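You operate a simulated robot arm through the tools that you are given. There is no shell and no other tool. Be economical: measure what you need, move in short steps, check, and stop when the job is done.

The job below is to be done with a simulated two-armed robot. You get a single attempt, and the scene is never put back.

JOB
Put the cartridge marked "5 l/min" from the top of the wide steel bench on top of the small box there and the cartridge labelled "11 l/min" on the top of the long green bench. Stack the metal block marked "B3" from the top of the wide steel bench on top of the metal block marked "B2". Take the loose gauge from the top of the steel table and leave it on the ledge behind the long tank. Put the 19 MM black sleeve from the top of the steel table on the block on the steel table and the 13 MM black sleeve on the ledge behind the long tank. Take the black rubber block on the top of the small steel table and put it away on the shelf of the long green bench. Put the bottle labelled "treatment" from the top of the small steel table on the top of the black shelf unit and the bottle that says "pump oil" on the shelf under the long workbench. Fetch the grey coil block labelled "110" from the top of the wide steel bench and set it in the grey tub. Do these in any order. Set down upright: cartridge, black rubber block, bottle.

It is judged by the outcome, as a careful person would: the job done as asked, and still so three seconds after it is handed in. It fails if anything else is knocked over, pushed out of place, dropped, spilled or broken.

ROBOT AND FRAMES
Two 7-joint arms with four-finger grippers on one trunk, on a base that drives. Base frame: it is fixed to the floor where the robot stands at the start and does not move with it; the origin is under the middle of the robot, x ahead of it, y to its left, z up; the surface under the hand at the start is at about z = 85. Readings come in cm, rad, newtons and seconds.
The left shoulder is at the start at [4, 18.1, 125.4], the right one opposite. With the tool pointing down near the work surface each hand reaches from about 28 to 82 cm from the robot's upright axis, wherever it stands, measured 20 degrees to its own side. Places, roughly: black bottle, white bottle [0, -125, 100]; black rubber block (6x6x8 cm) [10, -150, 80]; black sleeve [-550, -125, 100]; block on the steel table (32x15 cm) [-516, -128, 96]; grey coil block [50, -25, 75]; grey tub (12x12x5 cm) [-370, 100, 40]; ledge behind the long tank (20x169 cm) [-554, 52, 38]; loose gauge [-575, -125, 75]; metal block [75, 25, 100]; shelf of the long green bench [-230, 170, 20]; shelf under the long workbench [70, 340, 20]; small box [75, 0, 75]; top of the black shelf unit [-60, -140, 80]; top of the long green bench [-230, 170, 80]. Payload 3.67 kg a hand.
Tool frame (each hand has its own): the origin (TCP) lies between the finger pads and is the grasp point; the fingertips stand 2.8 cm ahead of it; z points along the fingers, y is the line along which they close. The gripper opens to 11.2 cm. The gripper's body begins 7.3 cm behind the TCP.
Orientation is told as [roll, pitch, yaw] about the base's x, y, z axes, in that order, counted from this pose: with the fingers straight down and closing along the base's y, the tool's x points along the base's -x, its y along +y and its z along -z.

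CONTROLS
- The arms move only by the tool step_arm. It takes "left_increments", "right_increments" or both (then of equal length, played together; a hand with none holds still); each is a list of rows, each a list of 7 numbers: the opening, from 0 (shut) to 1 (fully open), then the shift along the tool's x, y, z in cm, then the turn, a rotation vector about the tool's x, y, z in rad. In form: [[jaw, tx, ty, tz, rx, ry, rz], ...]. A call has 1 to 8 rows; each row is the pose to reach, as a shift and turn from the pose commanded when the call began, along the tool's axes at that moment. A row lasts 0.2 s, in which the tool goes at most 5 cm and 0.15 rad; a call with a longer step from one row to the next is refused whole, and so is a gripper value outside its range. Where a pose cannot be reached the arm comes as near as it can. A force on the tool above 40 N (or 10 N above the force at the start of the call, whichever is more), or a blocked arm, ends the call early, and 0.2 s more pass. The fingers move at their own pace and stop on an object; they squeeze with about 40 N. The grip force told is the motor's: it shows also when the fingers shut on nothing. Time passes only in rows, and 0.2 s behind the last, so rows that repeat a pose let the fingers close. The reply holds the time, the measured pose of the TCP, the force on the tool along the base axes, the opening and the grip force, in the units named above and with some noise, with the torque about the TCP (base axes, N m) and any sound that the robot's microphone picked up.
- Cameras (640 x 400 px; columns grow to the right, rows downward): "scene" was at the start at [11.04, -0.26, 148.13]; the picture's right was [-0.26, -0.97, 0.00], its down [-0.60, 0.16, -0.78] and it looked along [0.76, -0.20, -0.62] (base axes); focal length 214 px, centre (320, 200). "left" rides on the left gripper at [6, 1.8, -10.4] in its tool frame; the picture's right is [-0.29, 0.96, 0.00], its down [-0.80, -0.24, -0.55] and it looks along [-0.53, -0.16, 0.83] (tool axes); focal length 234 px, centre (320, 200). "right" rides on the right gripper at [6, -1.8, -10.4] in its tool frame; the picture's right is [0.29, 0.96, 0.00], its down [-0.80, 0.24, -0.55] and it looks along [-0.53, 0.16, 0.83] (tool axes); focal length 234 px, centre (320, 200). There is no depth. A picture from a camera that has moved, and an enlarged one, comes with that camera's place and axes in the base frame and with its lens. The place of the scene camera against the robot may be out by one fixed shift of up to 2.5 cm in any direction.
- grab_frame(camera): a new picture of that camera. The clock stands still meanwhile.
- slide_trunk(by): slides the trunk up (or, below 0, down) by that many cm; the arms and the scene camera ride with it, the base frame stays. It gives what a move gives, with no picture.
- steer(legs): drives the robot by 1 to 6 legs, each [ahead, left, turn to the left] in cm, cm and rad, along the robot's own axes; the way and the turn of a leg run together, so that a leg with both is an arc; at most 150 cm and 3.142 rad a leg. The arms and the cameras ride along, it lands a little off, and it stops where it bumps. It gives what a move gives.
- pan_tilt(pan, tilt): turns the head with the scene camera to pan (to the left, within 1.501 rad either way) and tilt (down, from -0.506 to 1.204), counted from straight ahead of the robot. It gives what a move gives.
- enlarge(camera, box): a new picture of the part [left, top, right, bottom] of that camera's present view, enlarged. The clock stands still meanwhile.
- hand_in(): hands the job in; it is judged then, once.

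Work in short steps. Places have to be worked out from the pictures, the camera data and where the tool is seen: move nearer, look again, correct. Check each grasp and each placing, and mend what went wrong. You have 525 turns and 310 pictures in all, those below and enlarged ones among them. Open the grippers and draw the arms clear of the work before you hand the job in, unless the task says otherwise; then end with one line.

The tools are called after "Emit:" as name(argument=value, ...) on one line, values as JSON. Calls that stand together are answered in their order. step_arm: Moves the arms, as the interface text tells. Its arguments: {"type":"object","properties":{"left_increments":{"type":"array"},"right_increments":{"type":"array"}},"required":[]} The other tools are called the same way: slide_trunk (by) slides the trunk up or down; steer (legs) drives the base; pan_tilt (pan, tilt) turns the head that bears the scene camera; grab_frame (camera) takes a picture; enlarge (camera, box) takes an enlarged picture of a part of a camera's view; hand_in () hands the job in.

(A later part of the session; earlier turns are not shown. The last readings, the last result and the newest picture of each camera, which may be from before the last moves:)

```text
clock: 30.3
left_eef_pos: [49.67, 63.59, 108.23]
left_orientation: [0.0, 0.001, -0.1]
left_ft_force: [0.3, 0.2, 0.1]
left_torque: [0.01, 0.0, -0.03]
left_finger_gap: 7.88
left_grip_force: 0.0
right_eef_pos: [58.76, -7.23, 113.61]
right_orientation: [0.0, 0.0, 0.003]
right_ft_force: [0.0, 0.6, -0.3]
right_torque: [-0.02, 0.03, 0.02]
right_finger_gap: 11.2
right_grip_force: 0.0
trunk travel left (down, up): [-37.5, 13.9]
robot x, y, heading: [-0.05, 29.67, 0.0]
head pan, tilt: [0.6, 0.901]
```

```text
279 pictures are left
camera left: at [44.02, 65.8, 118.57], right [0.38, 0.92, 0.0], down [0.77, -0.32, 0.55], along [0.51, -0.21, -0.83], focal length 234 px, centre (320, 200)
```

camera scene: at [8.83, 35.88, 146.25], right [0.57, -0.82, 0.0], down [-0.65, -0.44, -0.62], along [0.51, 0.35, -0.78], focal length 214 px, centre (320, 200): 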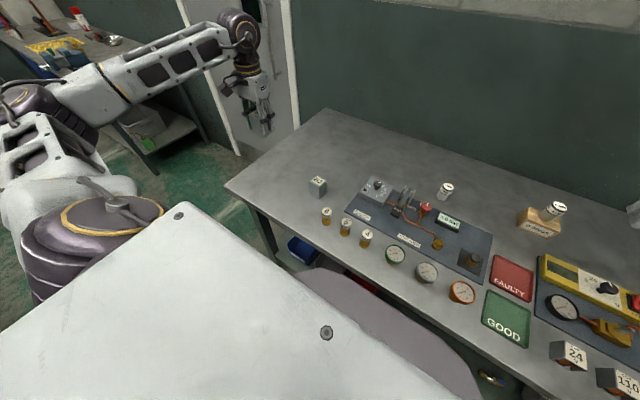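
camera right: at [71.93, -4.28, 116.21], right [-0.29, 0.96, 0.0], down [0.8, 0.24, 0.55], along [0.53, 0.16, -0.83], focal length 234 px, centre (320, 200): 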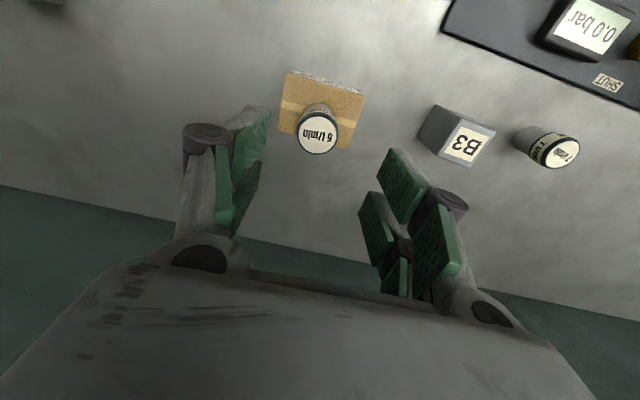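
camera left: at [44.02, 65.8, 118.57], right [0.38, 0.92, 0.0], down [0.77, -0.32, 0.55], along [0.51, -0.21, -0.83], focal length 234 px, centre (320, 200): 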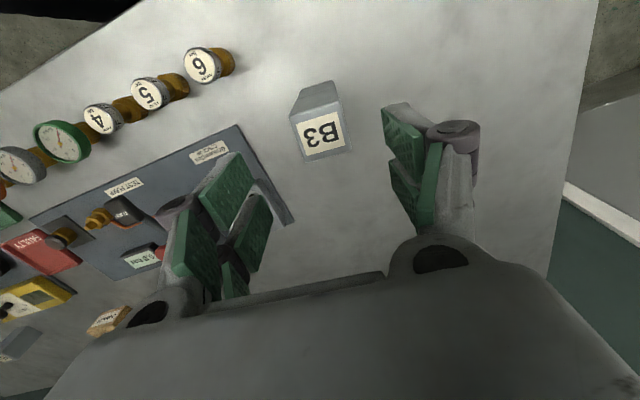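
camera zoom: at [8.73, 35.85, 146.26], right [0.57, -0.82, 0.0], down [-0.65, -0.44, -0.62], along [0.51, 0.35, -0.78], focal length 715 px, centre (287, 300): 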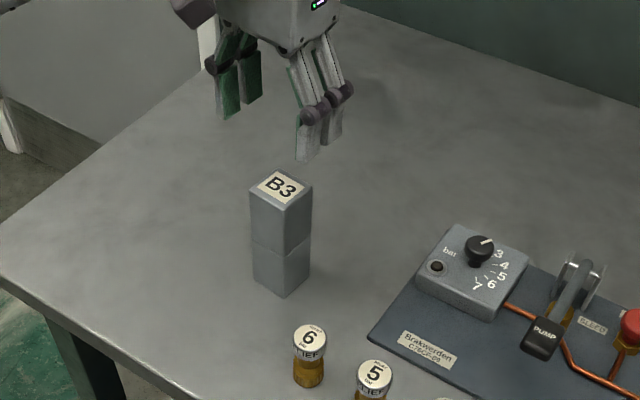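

B3 sits squarely on B2. Now I drive right ~60 cm so the left hand can take coil 110 (≈[41, -18.5]) and the right hand cartridge 11 (≈[48, -61]); hands are high enough to clear everything.

Emit:
step_arm(left_increments=[[1, 0, 0, -4, 0, 0, -0.05], [1, 2, 0, -8, 0, 0, -0.1]])

Emit:
steer(legs=[[0, -60, 0]])

Emit:
grab_frame(camera="right")

Emit:
grab_frame(camera="left")

```text
clock: 30.9
left_eef_pos: [47.38, 63.58, 116.17]
left_orientation: [0.0, -0.003, 0.0]
left_ft_force: [0.6, 0.5, -0.1]
left_torque: [0.04, -0.02, -0.03]
left_finger_gap: 11.21
left_grip_force: 0.1
right_eef_pos: [58.6, -7.28, 113.7]
right_orientation: [0.0, -0.001, 0.003]
right_ft_force: [-0.1, -0.2, -0.1]
right_torque: [0.04, -0.02, -0.01]
right_finger_gap: 11.19
right_grip_force: 0.1
trunk travel left (down, up): [-37.5, 13.9]
robot x, y, heading: [-0.49, 29.92, 0.002]
head pan, tilt: [0.6, 0.901]
```

```text
clock: 34.4
left_eef_pos: [47.62, 2.36, 116.13]
left_orientation: [-0.002, 0.002, -0.01]
left_ft_force: [0.3, -0.1, -1.1]
left_torque: [0.02, 0.0, 0.0]
left_finger_gap: 11.22
left_grip_force: 0.1
right_eef_pos: [58.2, -68.36, 113.68]
right_orientation: [-0.001, 0.0, -0.009]
right_ft_force: [0.6, 0.0, -0.6]
right_torque: [-0.01, -0.01, 0.01]
right_finger_gap: 11.23
right_grip_force: 0.0
trunk travel left (down, up): [-37.5, 13.9]
robot x, y, heading: [-0.29, -31.03, -0.005]
head pan, tilt: [0.6, 0.901]
```

```text
278 pictures are left
camera right: at [52.27, -70.35, 124.09], right [-0.28, 0.96, 0.0], down [0.8, 0.23, 0.55], along [0.53, 0.16, -0.83], focal length 234 px, centre (320, 200)
```

right: 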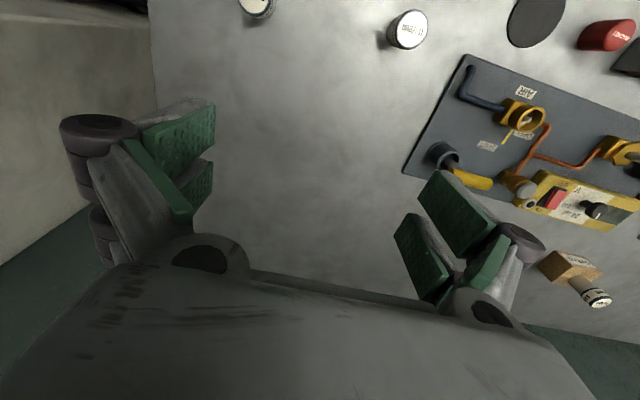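

```text
277 pictures are left
camera left: at [41.76, 4.18, 126.36], right [0.3, 0.95, 0.0], down [0.79, -0.25, 0.55], along [0.53, -0.17, -0.83], focal length 234 px, centre (320, 200)
```

left: 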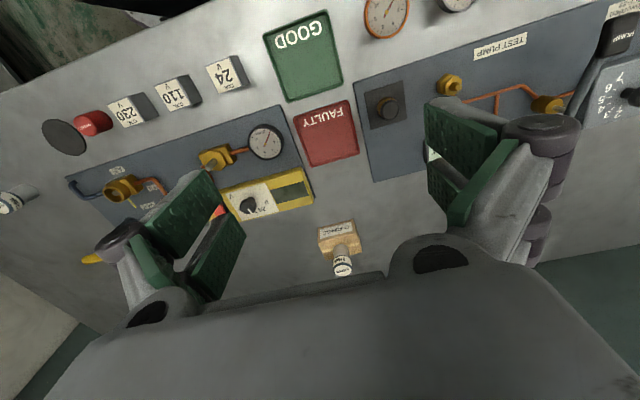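

11 l/min is at ≈[48, -61.2], coil 110 at ≈[41.3, -17.3]. Both hands move to hovers above them.

Emit:
step_arm(left_increments=[[1, 1.5, -4, 1, 0, 0, 0], [1, 3, -8, 2, 0, 0, 0], [1, 4.5, -12, 4, 0, 0, 0], [1, 6, -16, 6, 0, 0, 0], [1, 7.5, -19.9, 8, 0, 0, 0]], right_increments=[[1, 2.3, 1.4, 1.5, 0, 0, 0], [1, 4.6, 2.8, 3, 0, 0, 0], [1, 7, 4.2, 4.5, 0, 0, 0], [1, 9.3, 5.6, 6, 0, 0, 0], [1, 11.7, 7.2, 7.7, 0, 0, 0]])

Emit:
grab_frame(camera="right")

Emit:
grab_frame(camera="left")

```text
clock: 35.6
left_eef_pos: [39.88, -17.83, 108.09]
left_orientation: [0.001, -0.001, -0.008]
left_ft_force: [0.4, -0.6, -0.5]
left_torque: [0.01, -0.01, 0.02]
left_finger_gap: 11.19
left_grip_force: 0.0
right_eef_pos: [46.62, -61.48, 105.91]
right_orientation: [0.001, 0.001, -0.007]
right_ft_force: [0.6, 0.5, -0.9]
right_torque: [0.01, 0.0, -0.02]
right_finger_gap: 11.21
right_grip_force: 0.0
trunk travel left (down, up): [-37.5, 13.9]
robot x, y, heading: [-0.35, -30.79, -0.006]
head pan, tilt: [0.6, 0.901]
```

```text
276 pictures are left
camera right: at [40.74, -63.23, 116.31], right [-0.28, 0.96, 0.0], down [0.8, 0.23, 0.55], along [0.53, 0.16, -0.83], focal length 234 px, centre (320, 200)
```

right: 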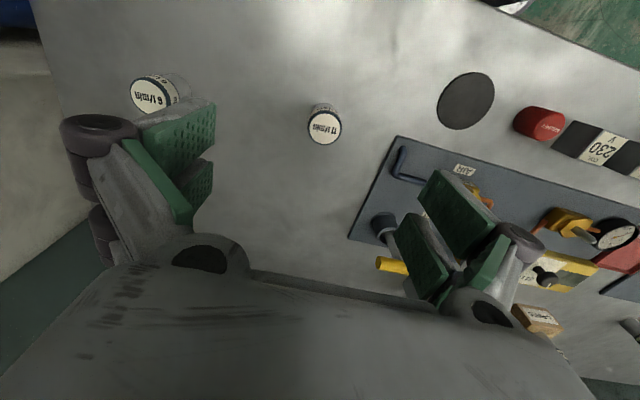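

```text
275 pictures are left
camera left: at [33.89, -15.97, 118.42], right [0.3, 0.95, 0.0], down [0.79, -0.25, 0.55], along [0.53, -0.16, -0.83], focal length 234 px, centre (320, 200)
```

left: 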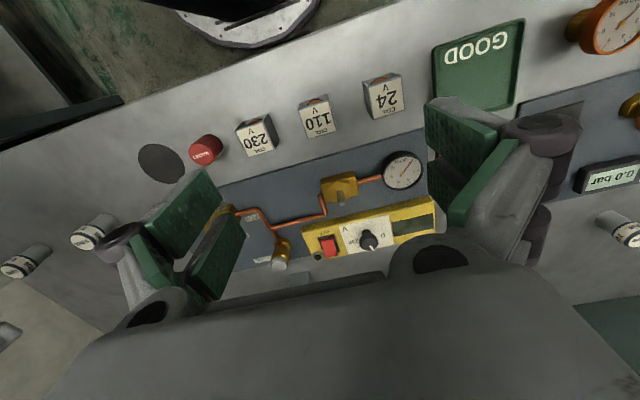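

Cartridge 11 at [47.5, -60.7]; coil 110 at ≈[41, -18.2] with 4 cm gaps to its neighbours, so I narrow the left jaws to 6 cm. Both descend part way.

Emit:
step_arm(left_increments=[[0.54, -0.5, -0.2, 3, 0, 0, 0], [0.54, -1, -0.4, 6, 0, 0, 0], [0.54, -1.1, -0.4, 9, 0, 0, 0]], right_increments=[[1, -0.9, 0.8, 4, 0, 0, 0], [1, -0.9, 0.8, 8, 0, 0, 0], [1, -0.9, 0.8, 11, 0, 0, 0]])

Emit:
grab_frame(camera="right")

Emit:
grab_frame(camera="left")

```text
clock: 36.4
left_eef_pos: [41.02, -17.93, 99.09]
left_orientation: [-0.002, 0.0, -0.009]
left_ft_force: [-0.5, 0.7, 0.4]
left_torque: [-0.03, 0.04, 0.0]
left_finger_gap: 6.06
left_grip_force: 0.0
right_eef_pos: [47.71, -60.37, 94.94]
right_orientation: [0.0, -0.002, -0.006]
right_ft_force: [0.2, 0.0, -0.3]
right_torque: [0.0, 0.01, 0.02]
right_finger_gap: 11.17
right_grip_force: 0.1
trunk travel left (down, up): [-37.5, 13.9]
robot x, y, heading: [-0.52, -30.91, -0.011]
head pan, tilt: [0.6, 0.901]
```

```text
274 pictures are left
camera right: at [41.64, -62.13, 105.36], right [-0.28, 0.96, 0.0], down [0.8, 0.23, 0.56], along [0.53, 0.16, -0.83], focal length 234 px, centre (320, 200)
```

right: 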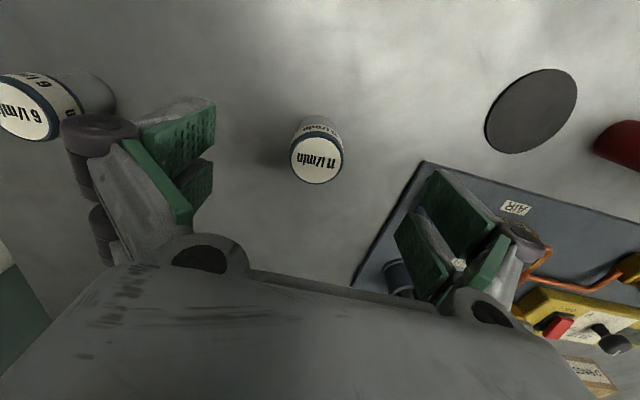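

```text
273 pictures are left
camera left: at [35.2, -16.18, 109.43], right [0.3, 0.95, 0.0], down [0.79, -0.25, 0.55], along [0.53, -0.17, -0.83], focal length 234 px, centre (320, 200)
```

left: 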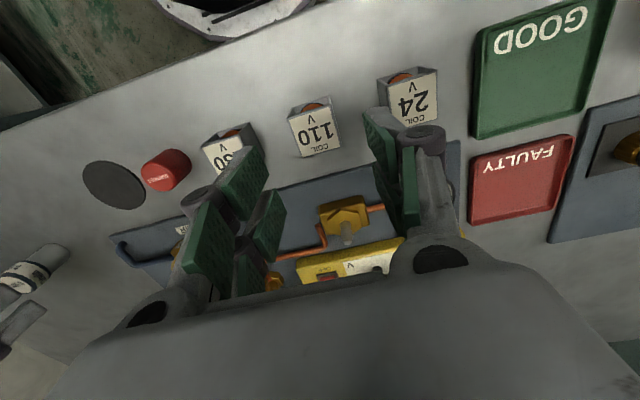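

Both targets are centred under the hands. I descend to grasp height and close both.

Emit:
step_arm(left_increments=[[0.54, -0.2, -0.35, 4, 0, 0, 0], [0.54, -0.2, -0.35, 8, 0, 0, 0], [0.54, -0.2, -0.35, 10.6, 0, 0, 0], [0, -0.2, -0.35, 10.6, 0, 0, 0], [0, -0.2, -0.35, 10.6, 0, 0, 0], [0, -0.2, -0.35, 10.6, 0, 0, 0]], right_increments=[[1, 0, -0.2, 2, 0, 0, 0], [1, 0, -0.2, 4, 0, 0, 0], [1, 0, -0.2, 6, 0, 0, 0], [0, 0, -0.2, 6, 0, 0, 0], [0, 0, -0.2, 6, 0, 0, 0], [0, 0, -0.2, 6, 0, 0, 0]])

Emit:
grab_frame(camera="right")

Emit:
grab_frame(camera="left")

```text
clock: 37.8
left_eef_pos: [41.25, -18.26, 88.31]
left_orientation: [0.0, 0.001, -0.009]
left_ft_force: [1.0, -0.1, 0.6]
left_torque: [-0.02, -0.05, 0.02]
left_finger_gap: 3.95
left_grip_force: 39.9
right_eef_pos: [47.61, -60.71, 88.86]
right_orientation: [-0.001, 0.0, -0.008]
right_ft_force: [0.0, -0.7, 0.7]
right_torque: [-0.02, -0.04, 0.02]
right_finger_gap: 3.53
right_grip_force: 36.4
trunk travel left (down, up): [-37.5, 13.9]
robot x, y, heading: [-0.51, -31.16, -0.012]
head pan, tilt: [0.6, 0.901]
```

```text
272 pictures are left
camera right: at [41.59, -62.45, 99.33], right [-0.28, 0.96, 0.0], down [0.8, 0.23, 0.55], along [0.53, 0.16, -0.83], focal length 234 px, centre (320, 200)
```

right: 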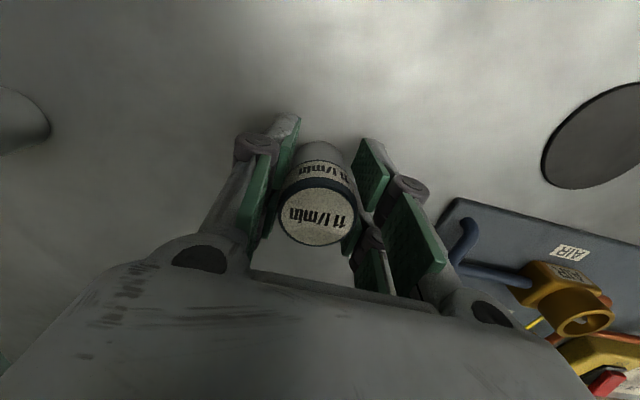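

```text
271 pictures are left
camera left: at [35.42, -16.51, 98.7], right [0.3, 0.95, 0.0], down [0.79, -0.25, 0.55], along [0.53, -0.17, -0.83], focal length 234 px, centre (320, 200)
```

left: 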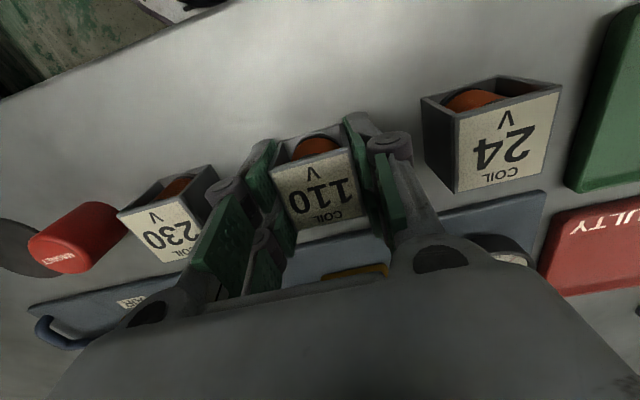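

Both are gripped. I lift both high, then back away from the bench and look around.

Emit:
step_arm(left_increments=[[0, 0, 0, -4, 0, 0, 0], [0, 0, 0, -8, 0, 0, 0], [0, 0, 0, -12, 0, 0, 0], [0, 0, 0, -16, 0, 0, 0], [0, 0, 0, -20, 0, 0, 0], [0, 0, 0, -24, 0, 0, 0]], right_increments=[[0, 0, 0, -4, 0, 0, 0], [0, 0, 0, -8, 0, 0, 0], [0, 2, 0, -12, 0, 0, 0], [0, 4, 0, -16, 0, 0, 0], [0, 6, 0, -20, 0, 0, 0], [0, 8, 0, -23, 0, 0, 0]])

Emit:
steer(legs=[[-50, 0, 0]])

Emit:
pan_tilt(pan=1.5, tilt=0.3)

Emit:
grab_frame(camera="scene")

Emit:
pan_tilt(pan=-1.5, tilt=0.3)

Emit:
grab_frame(camera="scene")

```text
clock: 39.2
left_eef_pos: [41.01, -18.26, 112.39]
left_orientation: [-0.001, 0.001, -0.01]
left_ft_force: [-0.5, 0.0, -1.6]
left_torque: [0.02, -0.04, -0.01]
left_finger_gap: 3.97
left_grip_force: 39.8
right_eef_pos: [39.69, -60.59, 111.96]
right_orientation: [0.0, -0.002, -0.005]
right_ft_force: [-0.6, 0.6, -1.1]
right_torque: [-0.01, -0.03, 0.0]
right_finger_gap: 3.52
right_grip_force: 39.9
trunk travel left (down, up): [-37.5, 13.9]
robot x, y, heading: [-0.35, -31.23, -0.008]
head pan, tilt: [0.6, 0.901]
```

```text
clock: 42.2
left_eef_pos: [-9.04, -17.97, 112.45]
left_orientation: [-0.001, -0.001, -0.014]
left_ft_force: [-0.1, -0.7, -2.3]
left_torque: [0.03, 0.01, -0.01]
left_finger_gap: 3.96
left_grip_force: 39.7
right_eef_pos: [-10.49, -60.19, 111.91]
right_orientation: [0.0, 0.001, -0.011]
right_ft_force: [0.1, 0.3, -1.7]
right_torque: [0.01, 0.0, 0.02]
right_finger_gap: 3.5
right_grip_force: 39.8
trunk travel left (down, up): [-37.5, 13.9]
robot x, y, heading: [-50.76, -30.36, -0.011]
head pan, tilt: [0.6, 0.901]
```

```text
clock: 43.5
left_eef_pos: [-9.02, -17.83, 112.25]
left_orientation: [0.0, 0.001, -0.013]
left_ft_force: [-0.4, -0.2, -1.7]
left_torque: [0.04, -0.03, 0.01]
left_finger_gap: 3.95
left_grip_force: 40.0
right_eef_pos: [-10.55, -60.16, 111.87]
right_orientation: [0.0, -0.001, -0.012]
right_ft_force: [0.3, 0.7, -0.4]
right_torque: [0.0, 0.0, 0.0]
right_finger_gap: 3.5
right_grip_force: 40.0
trunk travel left (down, up): [-37.5, 13.9]
robot x, y, heading: [-50.85, -30.54, -0.012]
head pan, tilt: [1.499, 0.3]
```

```text
270 pictures are left
camera scene: at [-47.13, -19.4, 151.49], right [1.0, -0.08, 0.0], down [-0.02, -0.3, -0.96], along [0.08, 0.95, -0.3], focal length 214 px, centre (320, 200)
```

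scene: 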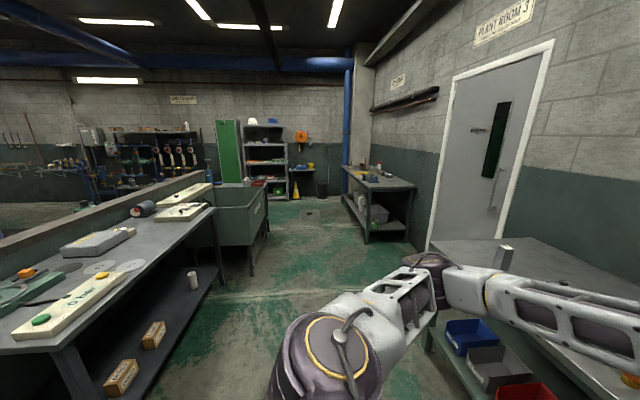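

```text
clock: 46.0
left_eef_pos: [-9.02, -17.97, 112.45]
left_orientation: [0.0, -0.002, -0.013]
left_ft_force: [0.1, 0.3, -1.6]
left_torque: [0.0, -0.01, -0.02]
left_finger_gap: 3.95
left_grip_force: 40.0
right_eef_pos: [-10.59, -60.22, 111.92]
right_orientation: [0.0, 0.001, -0.01]
right_ft_force: [0.6, -0.1, -1.3]
right_torque: [-0.02, 0.03, -0.03]
right_finger_gap: 3.47
right_grip_force: 39.8
trunk travel left (down, up): [-37.5, 13.9]
robot x, y, heading: [-50.53, -30.56, -0.009]
head pan, tilt: [-1.499, 0.3]
```

```text
269 pictures are left
camera scene: at [-47.3, -38.02, 151.49], right [-1.0, -0.06, 0.0], down [-0.02, 0.3, -0.96], along [0.06, -0.95, -0.3], focal length 214 px, centre (320, 200)
```

scene: 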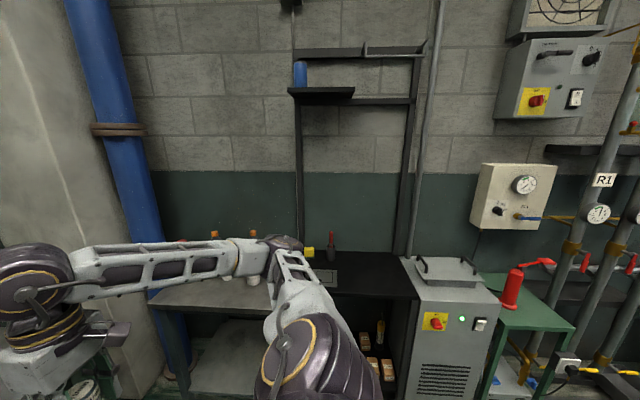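

I have an overview: a long bench with a shelf to my left-rear, black shelf unit and small table on my right. I turn around left in place and look toward the green bench.

Emit:
steer(legs=[[-10, 0, 0], [0, 0, 2.4]])

Emit:
pan_tilt(pan=0, tilt=0.3)

Emit:
grab_frame(camera="scene")

Emit:
pan_tilt(pan=1.2, tilt=0.3)

Emit:
grab_frame(camera="scene")

```text
clock: 53.5
left_eef_pos: [-99.58, -11.01, 112.4]
left_orientation: [-0.001, 0.001, 2.368]
left_ft_force: [-0.5, -0.8, -2.1]
left_torque: [-0.01, 0.01, 0.0]
left_finger_gap: 3.97
left_grip_force: 40.0
right_eef_pos: [-69.14, 18.47, 111.89]
right_orientation: [0.0, 0.001, 2.369]
right_ft_force: [-0.3, 0.7, -1.2]
right_torque: [-0.05, 0.01, 0.0]
right_finger_gap: 3.53
right_grip_force: 39.9
trunk travel left (down, up): [-37.5, 13.9]
robot x, y, heading: [-60.14, -30.22, 2.366]
head pan, tilt: [-1.499, 0.3]
```

```text
clock: 55.0
left_eef_pos: [-99.44, -11.04, 112.33]
left_orientation: [0.0, -0.001, 2.367]
left_ft_force: [0.0, 0.5, -2.3]
left_torque: [-0.01, 0.01, 0.0]
left_finger_gap: 3.97
left_grip_force: 39.6
right_eef_pos: [-69.1, 18.46, 111.86]
right_orientation: [0.0, 0.0, 2.368]
right_ft_force: [-0.1, 0.4, -1.2]
right_torque: [-0.01, -0.03, -0.02]
right_finger_gap: 3.5
right_grip_force: 40.2
trunk travel left (down, up): [-37.5, 13.9]
robot x, y, heading: [-60.75, -30.63, 2.368]
head pan, tilt: [0.0, 0.3]
```

```text
268 pictures are left
camera scene: at [-68.0, -20.61, 151.49], right [0.7, 0.72, 0.0], down [0.21, -0.21, -0.96], along [-0.68, 0.67, -0.3], focal length 214 px, centre (320, 200)
```

scene: 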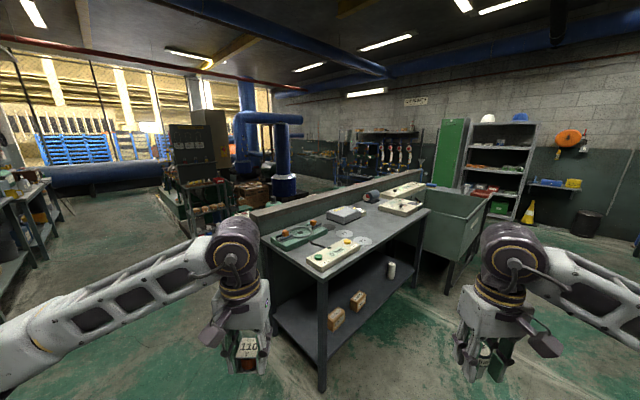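

```text
clock: 56.5
left_eef_pos: [-99.44, -11.02, 112.27]
left_orientation: [0.001, 0.001, 2.367]
left_ft_force: [0.5, -0.3, -1.9]
left_torque: [0.02, 0.01, -0.01]
left_finger_gap: 3.96
left_grip_force: 39.8
right_eef_pos: [-69.14, 18.47, 111.91]
right_orientation: [0.001, 0.001, 2.368]
right_ft_force: [0.3, -0.5, -1.3]
right_torque: [-0.01, 0.03, 0.01]
right_finger_gap: 3.51
right_grip_force: 39.6
trunk travel left (down, up): [-37.5, 13.9]
robot x, y, heading: [-60.48, -30.56, 2.367]
head pan, tilt: [1.201, 0.3]
```

```text
267 pictures are left
camera scene: at [-69.82, -31.0, 151.49], right [-0.41, 0.91, 0.0], down [0.27, 0.12, -0.96], along [-0.87, -0.4, -0.3], focal length 214 px, centre (320, 200)
```

scene: 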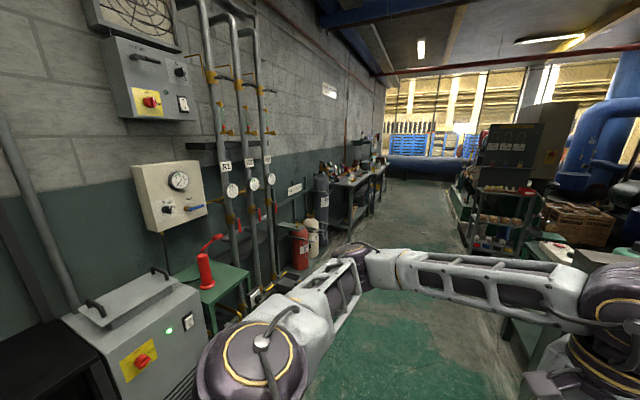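

The "long green bench" at [-230, 170] must be the one behind the partition. I turn to face −x and drive along the aisle, then look right.

Emit:
steer(legs=[[0, 0, 0.775], [100, 0, 0]])

Emit:
pan_tilt(pan=-0.6, tilt=0.3)

Emit:
grab_frame(camera="scene")

```text
clock: 64.0
left_eef_pos: [-201.73, -43.99, 112.31]
left_orientation: [0.0, 0.0, 3.14]
left_ft_force: [-0.2, 0.6, -2.0]
left_torque: [0.0, -0.04, -0.01]
left_finger_gap: 3.94
left_grip_force: 40.1
right_eef_pos: [-200.61, -1.69, 111.91]
right_orientation: [-0.001, -0.001, -3.141]
right_ft_force: [0.5, 0.1, -1.0]
right_torque: [-0.02, 0.0, 0.04]
right_finger_gap: 3.5
right_grip_force: 39.7
trunk travel left (down, up): [-37.5, 13.9]
robot x, y, heading: [-160.45, -30.75, -3.143]
head pan, tilt: [1.201, 0.3]
```

```text
clock: 65.8
left_eef_pos: [-201.74, -43.97, 112.26]
left_orientation: [-0.001, -0.001, 3.139]
left_ft_force: [-0.1, 0.3, -1.9]
left_torque: [0.03, 0.01, 0.0]
left_finger_gap: 3.94
left_grip_force: 40.3
right_eef_pos: [-200.64, -1.64, 111.84]
right_orientation: [-0.001, 0.0, -3.14]
right_ft_force: [0.0, 0.5, -1.3]
right_torque: [0.02, -0.04, 0.01]
right_finger_gap: 3.51
right_grip_force: 39.9
trunk travel left (down, up): [-37.5, 13.9]
robot x, y, heading: [-160.07, -30.63, -3.141]
head pan, tilt: [-0.6, 0.3]
```

```text
266 pictures are left
camera scene: at [-169.32, -23.46, 151.49], right [0.56, 0.83, 0.0], down [0.24, -0.17, -0.96], along [-0.79, 0.54, -0.3], focal length 214 px, centre (320, 200)
```

scene: 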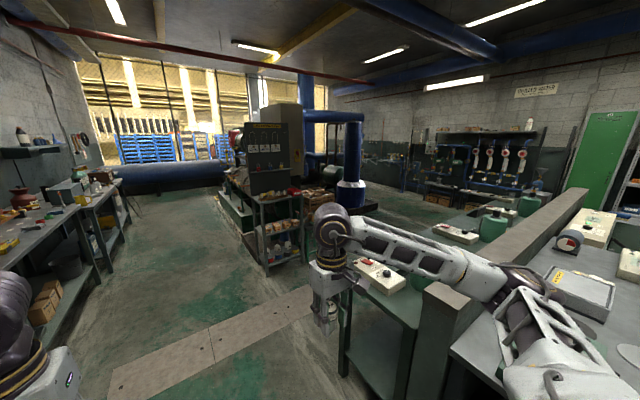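

The green bench starts near [-230, 32] behind the partition. I drive ahead to x≈-290 and look right at it.

Emit:
steer(legs=[[130, 0, 0]])

Emit:
pan_tilt(pan=-1.45, tilt=0.4)

Emit:
grab_frame(camera="scene")

Emit:
pan_tilt(pan=-0.4, tilt=0.3)

Emit:
grab_frame(camera="scene")

```text
clock: 72.5
left_eef_pos: [-331.98, -43.77, 112.42]
left_orientation: [-0.001, 0.0, 3.137]
left_ft_force: [0.0, 0.5, -1.6]
left_torque: [-0.02, 0.04, -0.02]
left_finger_gap: 3.96
left_grip_force: 39.9
right_eef_pos: [-330.96, -1.4, 112.04]
right_orientation: [0.0, 0.003, 3.139]
right_ft_force: [-0.1, 0.5, -1.0]
right_torque: [0.01, -0.03, 0.0]
right_finger_gap: 3.48
right_grip_force: 39.6
trunk travel left (down, up): [-37.5, 13.9]
robot x, y, heading: [-290.38, -30.41, 3.138]
head pan, tilt: [-0.6, 0.3]
```

```text
clock: 73.7
left_eef_pos: [-332.05, -43.79, 112.43]
left_orientation: [0.0, 0.0, 3.137]
left_ft_force: [0.1, -0.5, -1.6]
left_torque: [-0.02, 0.01, 0.01]
left_finger_gap: 3.93
left_grip_force: 39.9
right_eef_pos: [-330.96, -1.46, 111.94]
right_orientation: [0.0, 0.002, 3.141]
right_ft_force: [0.0, 0.0, -1.2]
right_torque: [0.01, -0.03, -0.01]
right_finger_gap: 3.51
right_grip_force: 39.9
trunk travel left (down, up): [-37.5, 13.9]
robot x, y, heading: [-290.61, -30.82, 3.14]
head pan, tilt: [-1.45, 0.4]
```

```text
265 pictures are left
camera scene: at [-293.06, -19.44, 150.56], right [0.99, 0.12, 0.0], down [0.05, -0.39, -0.92], along [-0.11, 0.91, -0.39], focal length 214 px, centre (320, 200)
```

scene: 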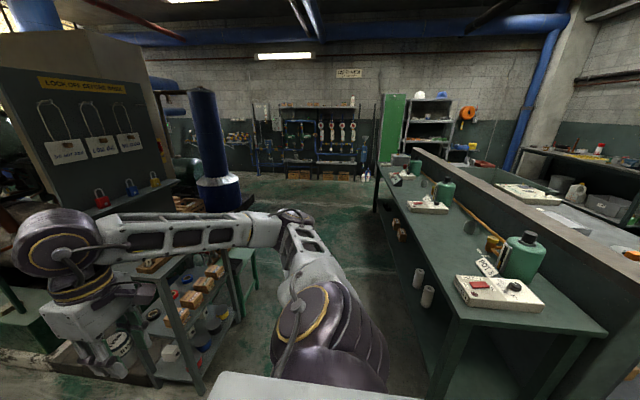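

```text
clock: 75.0
left_eef_pos: [-332.08, -43.83, 112.43]
left_orientation: [-0.002, 0.0, 3.137]
left_ft_force: [-0.1, 0.5, -2.2]
left_torque: [-0.03, 0.01, 0.0]
left_finger_gap: 3.95
left_grip_force: 39.6
right_eef_pos: [-330.92, -1.48, 111.93]
right_orientation: [0.0, 0.0, 3.14]
right_ft_force: [-0.1, 0.1, -1.7]
right_torque: [0.02, -0.01, 0.02]
right_finger_gap: 3.5
right_grip_force: 39.9
trunk travel left (down, up): [-37.5, 13.9]
robot x, y, heading: [-290.74, -30.91, 3.132]
head pan, tilt: [-0.4, 0.3]
```

```text
264 pictures are left
camera scene: at [-300.53, -24.98, 151.49], right [0.39, 0.92, 0.0], down [0.27, -0.12, -0.96], along [-0.88, 0.37, -0.3], focal length 214 px, centre (320, 200)
```

scene: 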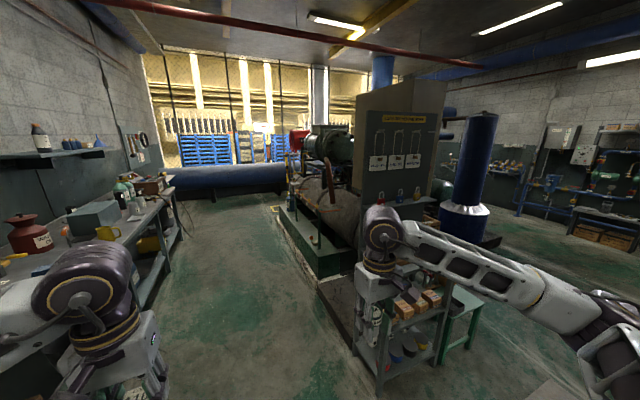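

The green bench front edge is at x≈-250, y 42–280, with free top near [-232, 90]; a cart stands at x<-335. I turn to face +x here in the open, then sidestep left into the gap between cart and bench.

Emit:
steer(legs=[[0, 0, -3.135]])

Emit:
pan_tilt(pan=1.3, tilt=0.7)

Emit:
grab_frame(camera="scene")

```text
clock: 83.6
left_eef_pos: [-248.94, -17.83, 112.38]
left_orientation: [0.001, 0.001, -0.01]
left_ft_force: [0.5, 0.4, -1.9]
left_torque: [0.0, -0.01, 0.02]
left_finger_gap: 3.97
left_grip_force: 40.1
right_eef_pos: [-250.49, -60.07, 111.84]
right_orientation: [0.001, 0.001, -0.009]
right_ft_force: [0.7, 0.4, -1.6]
right_torque: [0.01, 0.02, -0.01]
right_finger_gap: 3.47
right_grip_force: 39.6
trunk travel left (down, up): [-37.5, 13.9]
robot x, y, heading: [-290.82, -30.68, -0.006]
head pan, tilt: [-0.4, 0.3]
```

```text
clock: 85.3
left_eef_pos: [-248.9, -17.73, 112.34]
left_orientation: [0.0, 0.0, -0.011]
left_ft_force: [-0.1, 0.4, -1.5]
left_torque: [-0.01, 0.01, 0.02]
left_finger_gap: 3.95
left_grip_force: 40.4
right_eef_pos: [-250.42, -60.0, 111.92]
right_orientation: [0.001, 0.0, -0.01]
right_ft_force: [0.0, 0.4, -1.2]
right_torque: [-0.01, 0.05, 0.01]
right_finger_gap: 3.5
right_grip_force: 39.9
trunk travel left (down, up): [-37.5, 13.9]
robot x, y, heading: [-290.59, -30.98, -0.008]
head pan, tilt: [1.3, 0.7]
```

```text
263 pictures are left
camera scene: at [-285.48, -20.51, 147.88], right [0.96, -0.28, 0.0], down [-0.18, -0.62, -0.77], along [0.21, 0.74, -0.64], focal length 214 px, centre (320, 200)
```

scene: 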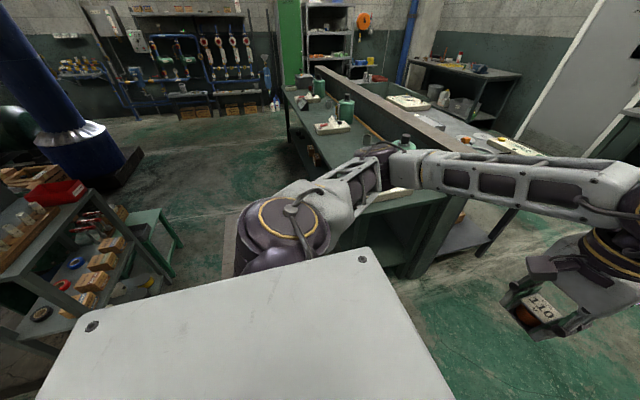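

The gap between cart/stool (x<-345) and bench (x>-250) is wide enough. I sidestep left 75 cm.

Emit:
steer(legs=[[0, 75, 0]])

Emit:
pan_tilt(pan=0.2, tilt=0.6)

Emit:
grab_frame(camera="scene")

```text
clock: 89.5
left_eef_pos: [-248.6, 57.62, 112.25]
left_orientation: [0.0, -0.001, -0.005]
left_ft_force: [0.3, 0.6, -1.7]
left_torque: [0.01, -0.01, 0.03]
left_finger_gap: 3.95
left_grip_force: 40.0
right_eef_pos: [-249.77, 15.28, 111.93]
right_orientation: [0.0, 0.0, -0.002]
right_ft_force: [-0.4, 0.9, -1.7]
right_torque: [0.02, 0.06, 0.03]
right_finger_gap: 3.48
right_grip_force: 40.5
trunk travel left (down, up): [-37.5, 13.9]
robot x, y, heading: [-290.1, 44.22, -0.002]
head pan, tilt: [1.3, 0.7]
```

```text
clock: 90.8
left_eef_pos: [-248.67, 57.59, 112.46]
left_orientation: [0.0, 0.001, -0.004]
left_ft_force: [0.5, -0.5, -1.8]
left_torque: [-0.02, -0.03, 0.03]
left_finger_gap: 3.97
left_grip_force: 39.8
right_eef_pos: [-249.89, 15.36, 111.87]
right_orientation: [0.0, 0.001, -0.003]
right_ft_force: [-0.4, -0.1, -0.7]
right_torque: [0.0, 0.01, -0.02]
right_finger_gap: 3.47
right_grip_force: 39.8
trunk travel left (down, up): [-37.5, 13.9]
robot x, y, heading: [-290.18, 44.51, 0.001]
head pan, tilt: [0.201, 0.6]
```

```text
262 pictures are left
camera scene: at [-278.77, 48.18, 148.74], right [0.2, -0.98, 0.0], down [-0.55, -0.11, -0.82], along [0.81, 0.16, -0.57], focal length 214 px, centre (320, 200)
```

scene: 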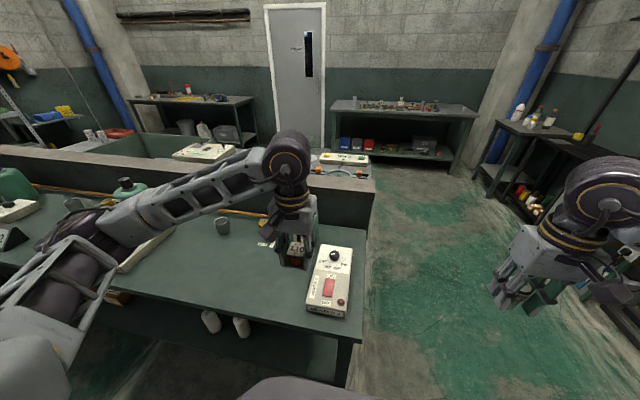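

Free bench space is around [-237, 80] left of the control box. I sidestep another 50 cm so the right arm can place the cartridge there.

Emit:
steer(legs=[[0, 50, 0]])

Emit:
grab_frame(camera="right")

Emit:
grab_frame(camera="scene")

```text
clock: 93.8
left_eef_pos: [-248.64, 107.49, 112.39]
left_orientation: [0.001, 0.0, -0.003]
left_ft_force: [-0.7, 0.0, -2.2]
left_torque: [0.0, 0.01, -0.02]
left_finger_gap: 3.96
left_grip_force: 40.3
right_eef_pos: [-249.73, 65.26, 111.98]
right_orientation: [0.0, 0.001, -0.001]
right_ft_force: [-0.8, 0.7, -1.2]
right_torque: [-0.03, 0.03, 0.02]
right_finger_gap: 3.51
right_grip_force: 39.4
trunk travel left (down, up): [-37.5, 13.9]
robot x, y, heading: [-290.01, 94.57, -0.001]
head pan, tilt: [0.201, 0.6]
```

```text
261 pictures are left
camera right: at [-255.71, 63.38, 122.37], right [-0.29, 0.96, 0.0], down [0.8, 0.24, 0.55], along [0.53, 0.16, -0.83], focal length 234 px, centre (320, 200)
```

right: 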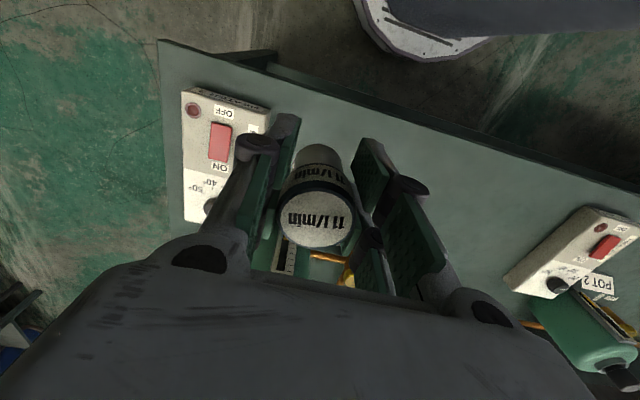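

```text
260 pictures are left
camera scene: at [-278.72, 98.04, 148.74], right [0.2, -0.98, 0.0], down [-0.55, -0.11, -0.82], along [0.81, 0.16, -0.57], focal length 214 px, centre (320, 200)
```

scene: 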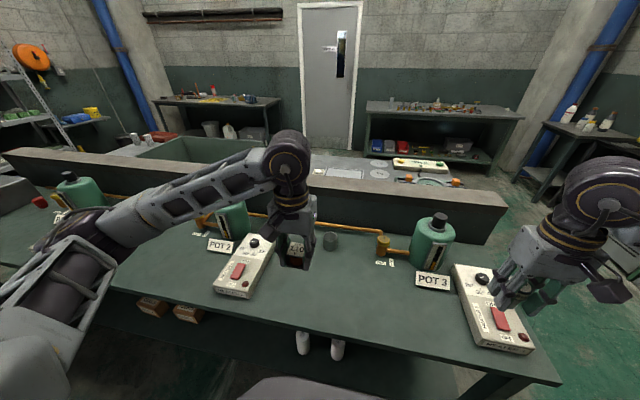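

The free spot between the boxes is clear; I move the right hand over [-239, 84] and partway down.

Emit:
step_arm(right_increments=[[0, -2, 3.6, 2, 0, 0, 0], [0, -4, 7.2, 4, 0, 0, 0], [0, -6.4, 10.8, 6, 0, 0, 0], [0, -8.6, 14.4, 9, 0, 0, 0], [0, -10.7, 18, 12, 0, 0, 0], [0, -10.7, 18.7, 16, 0, 0, 0], [0, -10.7, 18.7, 20, 0, 0, 0]])

Emit:
grab_frame(camera="right")

Emit:
enlarge(camera="scene", box=[240, 180, 480, 350])

```text
refused: row 4 steps farther than a row can; nothing moved
```

```text
259 pictures are left
camera right: at [-255.71, 63.38, 122.37], right [-0.29, 0.96, 0.0], down [0.8, 0.24, 0.55], along [0.53, 0.16, -0.83], focal length 234 px, centre (320, 200)
```

right: 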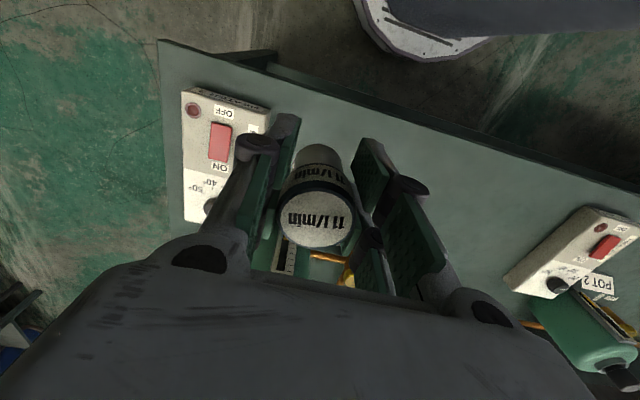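

```text
2.35 times, centred on (360, 265) of scene
camera zoom: at [-278.72, 98.04, 148.74], right [0.2, -0.98, 0.0], down [-0.55, -0.11, -0.82], along [0.81, 0.16, -0.57], focal length 505 px, centre (226, 47)
```

zoom: 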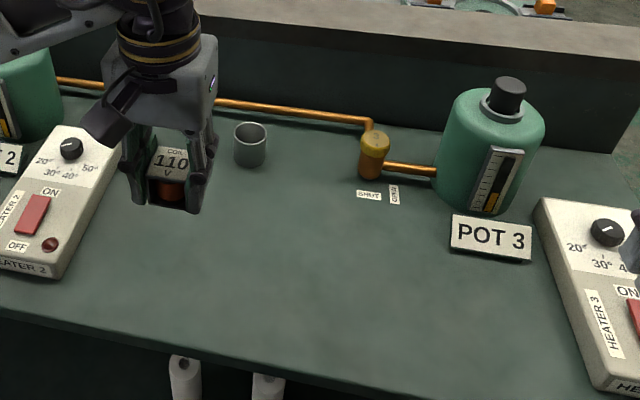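

Row too long; I redo it with shorter steps.

Emit:
step_arm(right_increments=[[0, -2, 3.6, 2, 0, 0, 0], [0, -4, 7.2, 4, 0, 0, 0], [0, -6, 10.8, 6, 0, 0, 0], [0, -8, 14.4, 8.5, 0, 0, 0], [0, -10, 17.5, 11, 0, 0, 0], [0, -10.7, 18.7, 15, 0, 0, 0], [0, -10.7, 18.7, 19, 0, 0, 0]])

Emit:
grab_frame(camera="right")

Emit:
enlarge(camera="scene", box=[240, 180, 480, 350])

```text
clock: 95.4
left_eef_pos: [-248.57, 107.48, 112.31]
left_orientation: [0.0, 0.0, -0.004]
left_ft_force: [0.3, -0.4, -2.5]
left_torque: [0.04, 0.0, 0.0]
left_finger_gap: 3.98
left_grip_force: 39.9
right_eef_pos: [-238.93, 84.03, 92.98]
right_orientation: [0.001, 0.001, 0.0]
right_ft_force: [0.4, -0.1, -1.5]
right_torque: [-0.02, -0.01, -0.03]
right_finger_gap: 3.49
right_grip_force: 40.5
trunk travel left (down, up): [-37.5, 13.9]
robot x, y, heading: [-290.37, 94.32, -0.001]
head pan, tilt: [0.201, 0.6]
```

```text
257 pictures are left
camera right: at [-244.9, 82.13, 103.39], right [-0.29, 0.96, 0.0], down [0.8, 0.24, 0.55], along [0.53, 0.16, -0.83], focal length 234 px, centre (320, 200)
```

right: 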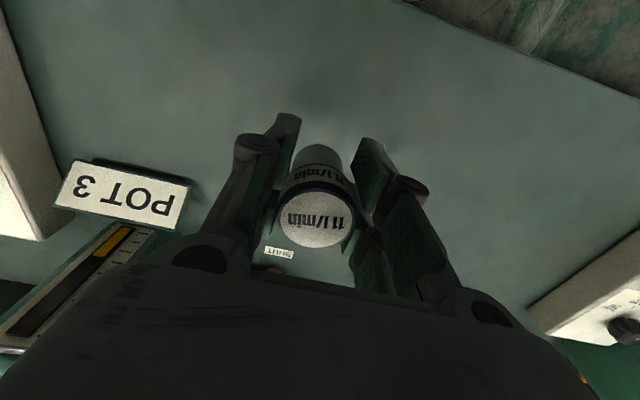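

```text
2.35 times, centred on (360, 265) of scene
camera zoom: at [-278.67, 98.05, 148.73], right [0.2, -0.98, 0.0], down [-0.55, -0.11, -0.82], along [0.81, 0.16, -0.57], focal length 505 px, centre (226, 47)
```

zoom: 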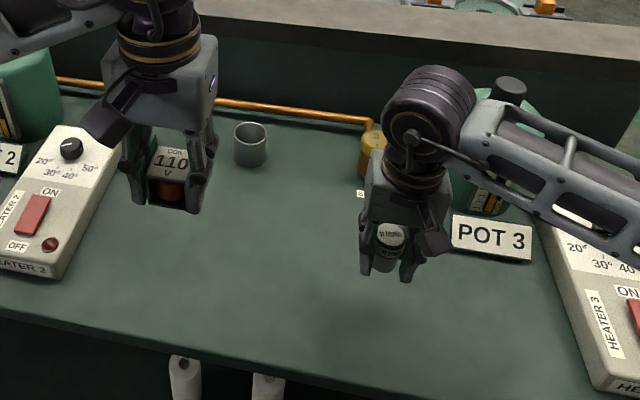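

The spot is clear. I lower slowly until contact, expected near TCP z≈84.

Emit:
step_arm(right_increments=[[0, 0, 0, 2, 0, 0, 0], [0, 0, 0, 4, 0, 0, 0], [0, 0, 0, 5, 0, 0, 0], [0, 0, 0, 6, 0, 0, 0], [0, 0, 0, 7, 0, 0, 0], [0, 0, 0, 8, 0, 0, 0]])

Emit:
grab_frame(camera="right")

```text
clock: 96.8
left_eef_pos: [-248.58, 107.46, 112.29]
left_orientation: [0.003, 0.0, -0.002]
left_ft_force: [-0.1, -0.9, -2.1]
left_torque: [0.03, 0.01, -0.04]
left_finger_gap: 3.98
left_grip_force: 40.3
right_eef_pos: [-238.95, 83.98, 85.06]
right_orientation: [0.001, 0.001, 0.001]
right_ft_force: [0.3, 0.0, -1.3]
right_torque: [0.03, -0.01, -0.03]
right_finger_gap: 3.47
right_grip_force: 39.7
trunk travel left (down, up): [-37.5, 13.9]
robot x, y, heading: [-289.91, 94.63, 0.002]
head pan, tilt: [0.201, 0.6]
```

```text
255 pictures are left
camera right: at [-244.99, 82.04, 95.38], right [-0.29, 0.96, 0.0], down [0.8, 0.24, 0.55], along [0.53, 0.16, -0.83], focal length 234 px, centre (320, 200)
```

right: 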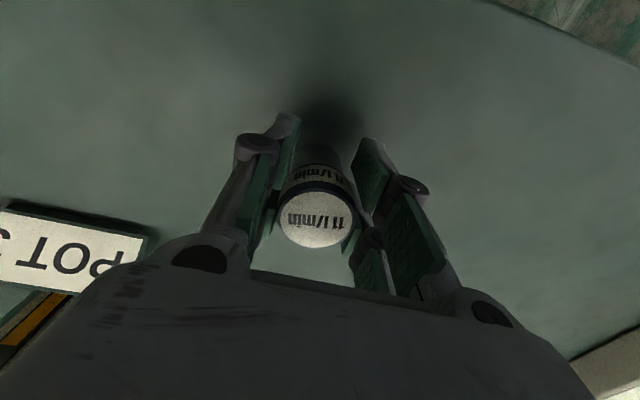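

Close to the surface now (shadow tightening). A little further in half-centimetre steps.

Emit:
step_arm(right_increments=[[0, 0, 0, 0.5, 0, 0, 0], [0, 0, 0, 1, 0, 0, 0], [0, 0, 0, 1.3, 0, 0, 0], [0, 0, 0, 1.6, 0, 0, 0]])

```text
clock: 97.8
left_eef_pos: [-248.86, 107.5, 112.34]
left_orientation: [0.001, -0.002, -0.005]
left_ft_force: [-0.4, 0.6, -1.3]
left_torque: [-0.01, -0.05, 0.0]
left_finger_gap: 3.96
left_grip_force: 40.5
right_eef_pos: [-238.92, 83.89, 83.78]
right_orientation: [0.002, -0.008, -0.002]
right_ft_force: [-1.3, -4.1, 31.1]
right_torque: [-0.06, -0.16, -0.06]
right_finger_gap: 3.51
right_grip_force: 39.7
trunk travel left (down, up): [-37.5, 13.9]
robot x, y, heading: [-290.3, 94.07, 0.003]
head pan, tilt: [0.201, 0.6]
```

Contact at z 83.8 (31 N). I ease up slightly, release and rise.

Emit:
step_arm(right_increments=[[0, 0, 0, -0.3, 0, 0, 0], [0.6, 0, 0, -0.3, 0, 0, 0], [0.6, 0, 0, -0.3, 0, 0, 0], [0.6, 0, 0, -4, 0, 0, 0], [0.6, 0, 0, -8, 0, 0, 0], [0.6, 0, 0, -12, 0, 0, 0], [0.6, 0, 0, -16, 0, 0, 0], [0.6, 0, 0, -20, 0, 0, 0]])

Emit:
grab_frame(camera="right")

```text
clock: 99.6
left_eef_pos: [-248.66, 107.49, 112.33]
left_orientation: [-0.001, 0.001, -0.003]
left_ft_force: [-0.1, -0.2, -1.3]
left_torque: [0.02, 0.02, -0.01]
left_finger_gap: 3.94
left_grip_force: 39.9
right_eef_pos: [-239.1, 83.96, 103.17]
right_orientation: [-0.001, 0.0, 0.0]
right_ft_force: [-1.2, -0.1, 0.7]
right_torque: [-0.05, 0.0, 0.02]
right_finger_gap: 6.73
right_grip_force: 0.0
trunk travel left (down, up): [-37.5, 13.9]
robot x, y, heading: [-290.16, 94.19, 0.002]
head pan, tilt: [0.201, 0.6]
```

```text
254 pictures are left
camera right: at [-245.08, 82.12, 113.67], right [-0.29, 0.96, 0.0], down [0.8, 0.24, 0.55], along [0.53, 0.16, -0.83], focal length 234 px, centre (320, 200)
```

right: 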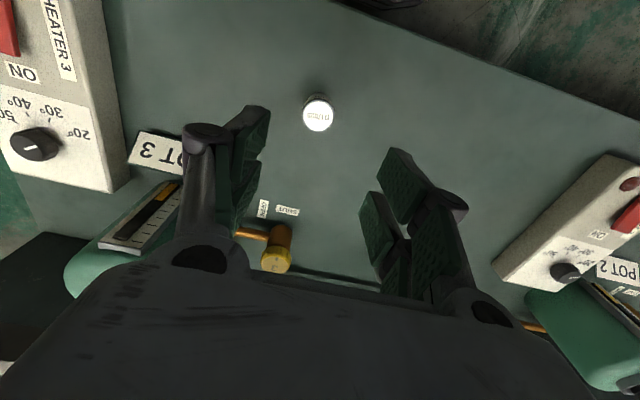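

Cartridge 11 stands on the green bench. I raise and retract the right hand, then turn left 90° and look at the cart for the grey tub.

Emit:
step_arm(right_increments=[[0.6, 2, -3, -4, 0, 0, 0], [0.6, 5, -6, -8, 0, 0, 0], [0.6, 8, -8, -10, 0, 0, 0]])

Emit:
steer(legs=[[0, 0, 1.57]])

Emit:
pan_tilt(pan=1.4, tilt=0.7)

Emit:
grab_frame(camera="scene")

```text
refused: row 1 steps farther than a row can; nothing moved
```

```text
clock: 104.2
left_eef_pos: [-302.25, 136.2, 112.21]
left_orientation: [-0.001, 0.0, 1.541]
left_ft_force: [-0.1, -0.2, -1.3]
left_torque: [0.01, -0.01, -0.01]
left_finger_gap: 3.97
left_grip_force: 40.0
right_eef_pos: [-278.37, 145.05, 103.05]
right_orientation: [-0.001, 0.0, 1.544]
right_ft_force: [0.1, 0.1, -0.1]
right_torque: [-0.02, -0.03, 0.02]
right_finger_gap: 6.71
right_grip_force: 0.1
trunk travel left (down, up): [-37.5, 13.9]
robot x, y, heading: [-290.09, 94.33, 1.544]
head pan, tilt: [0.201, 0.6]
```

```text
clock: 105.6
left_eef_pos: [-302.17, 136.14, 112.38]
left_orientation: [-0.001, 0.0, 1.542]
left_ft_force: [-0.7, 0.3, -1.9]
left_torque: [-0.01, 0.0, 0.01]
left_finger_gap: 3.98
left_grip_force: 40.4
right_eef_pos: [-278.4, 145.08, 103.23]
right_orientation: [0.0, -0.001, 1.542]
right_ft_force: [0.9, -0.2, -0.4]
right_torque: [0.03, 0.02, -0.01]
right_finger_gap: 6.76
right_grip_force: 0.1
trunk travel left (down, up): [-37.5, 13.9]
robot x, y, heading: [-290.24, 94.21, 1.544]
head pan, tilt: [1.4, 0.7]
```

```text
253 pictures are left
camera scene: at [-297.71, 100.06, 147.88], right [0.2, 0.98, 0.0], down [0.63, -0.13, -0.76], along [-0.75, 0.15, -0.64], focal length 214 px, centre (320, 200)
```

scene: 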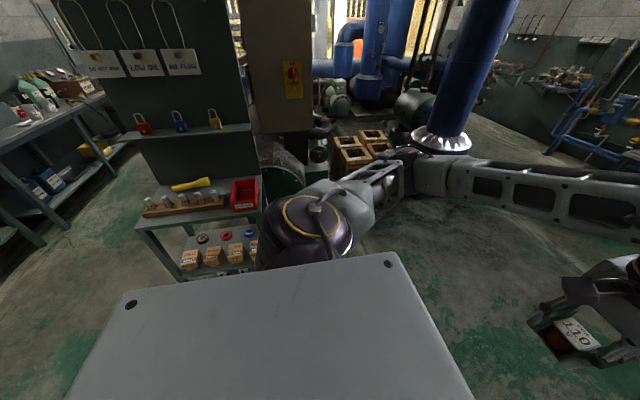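

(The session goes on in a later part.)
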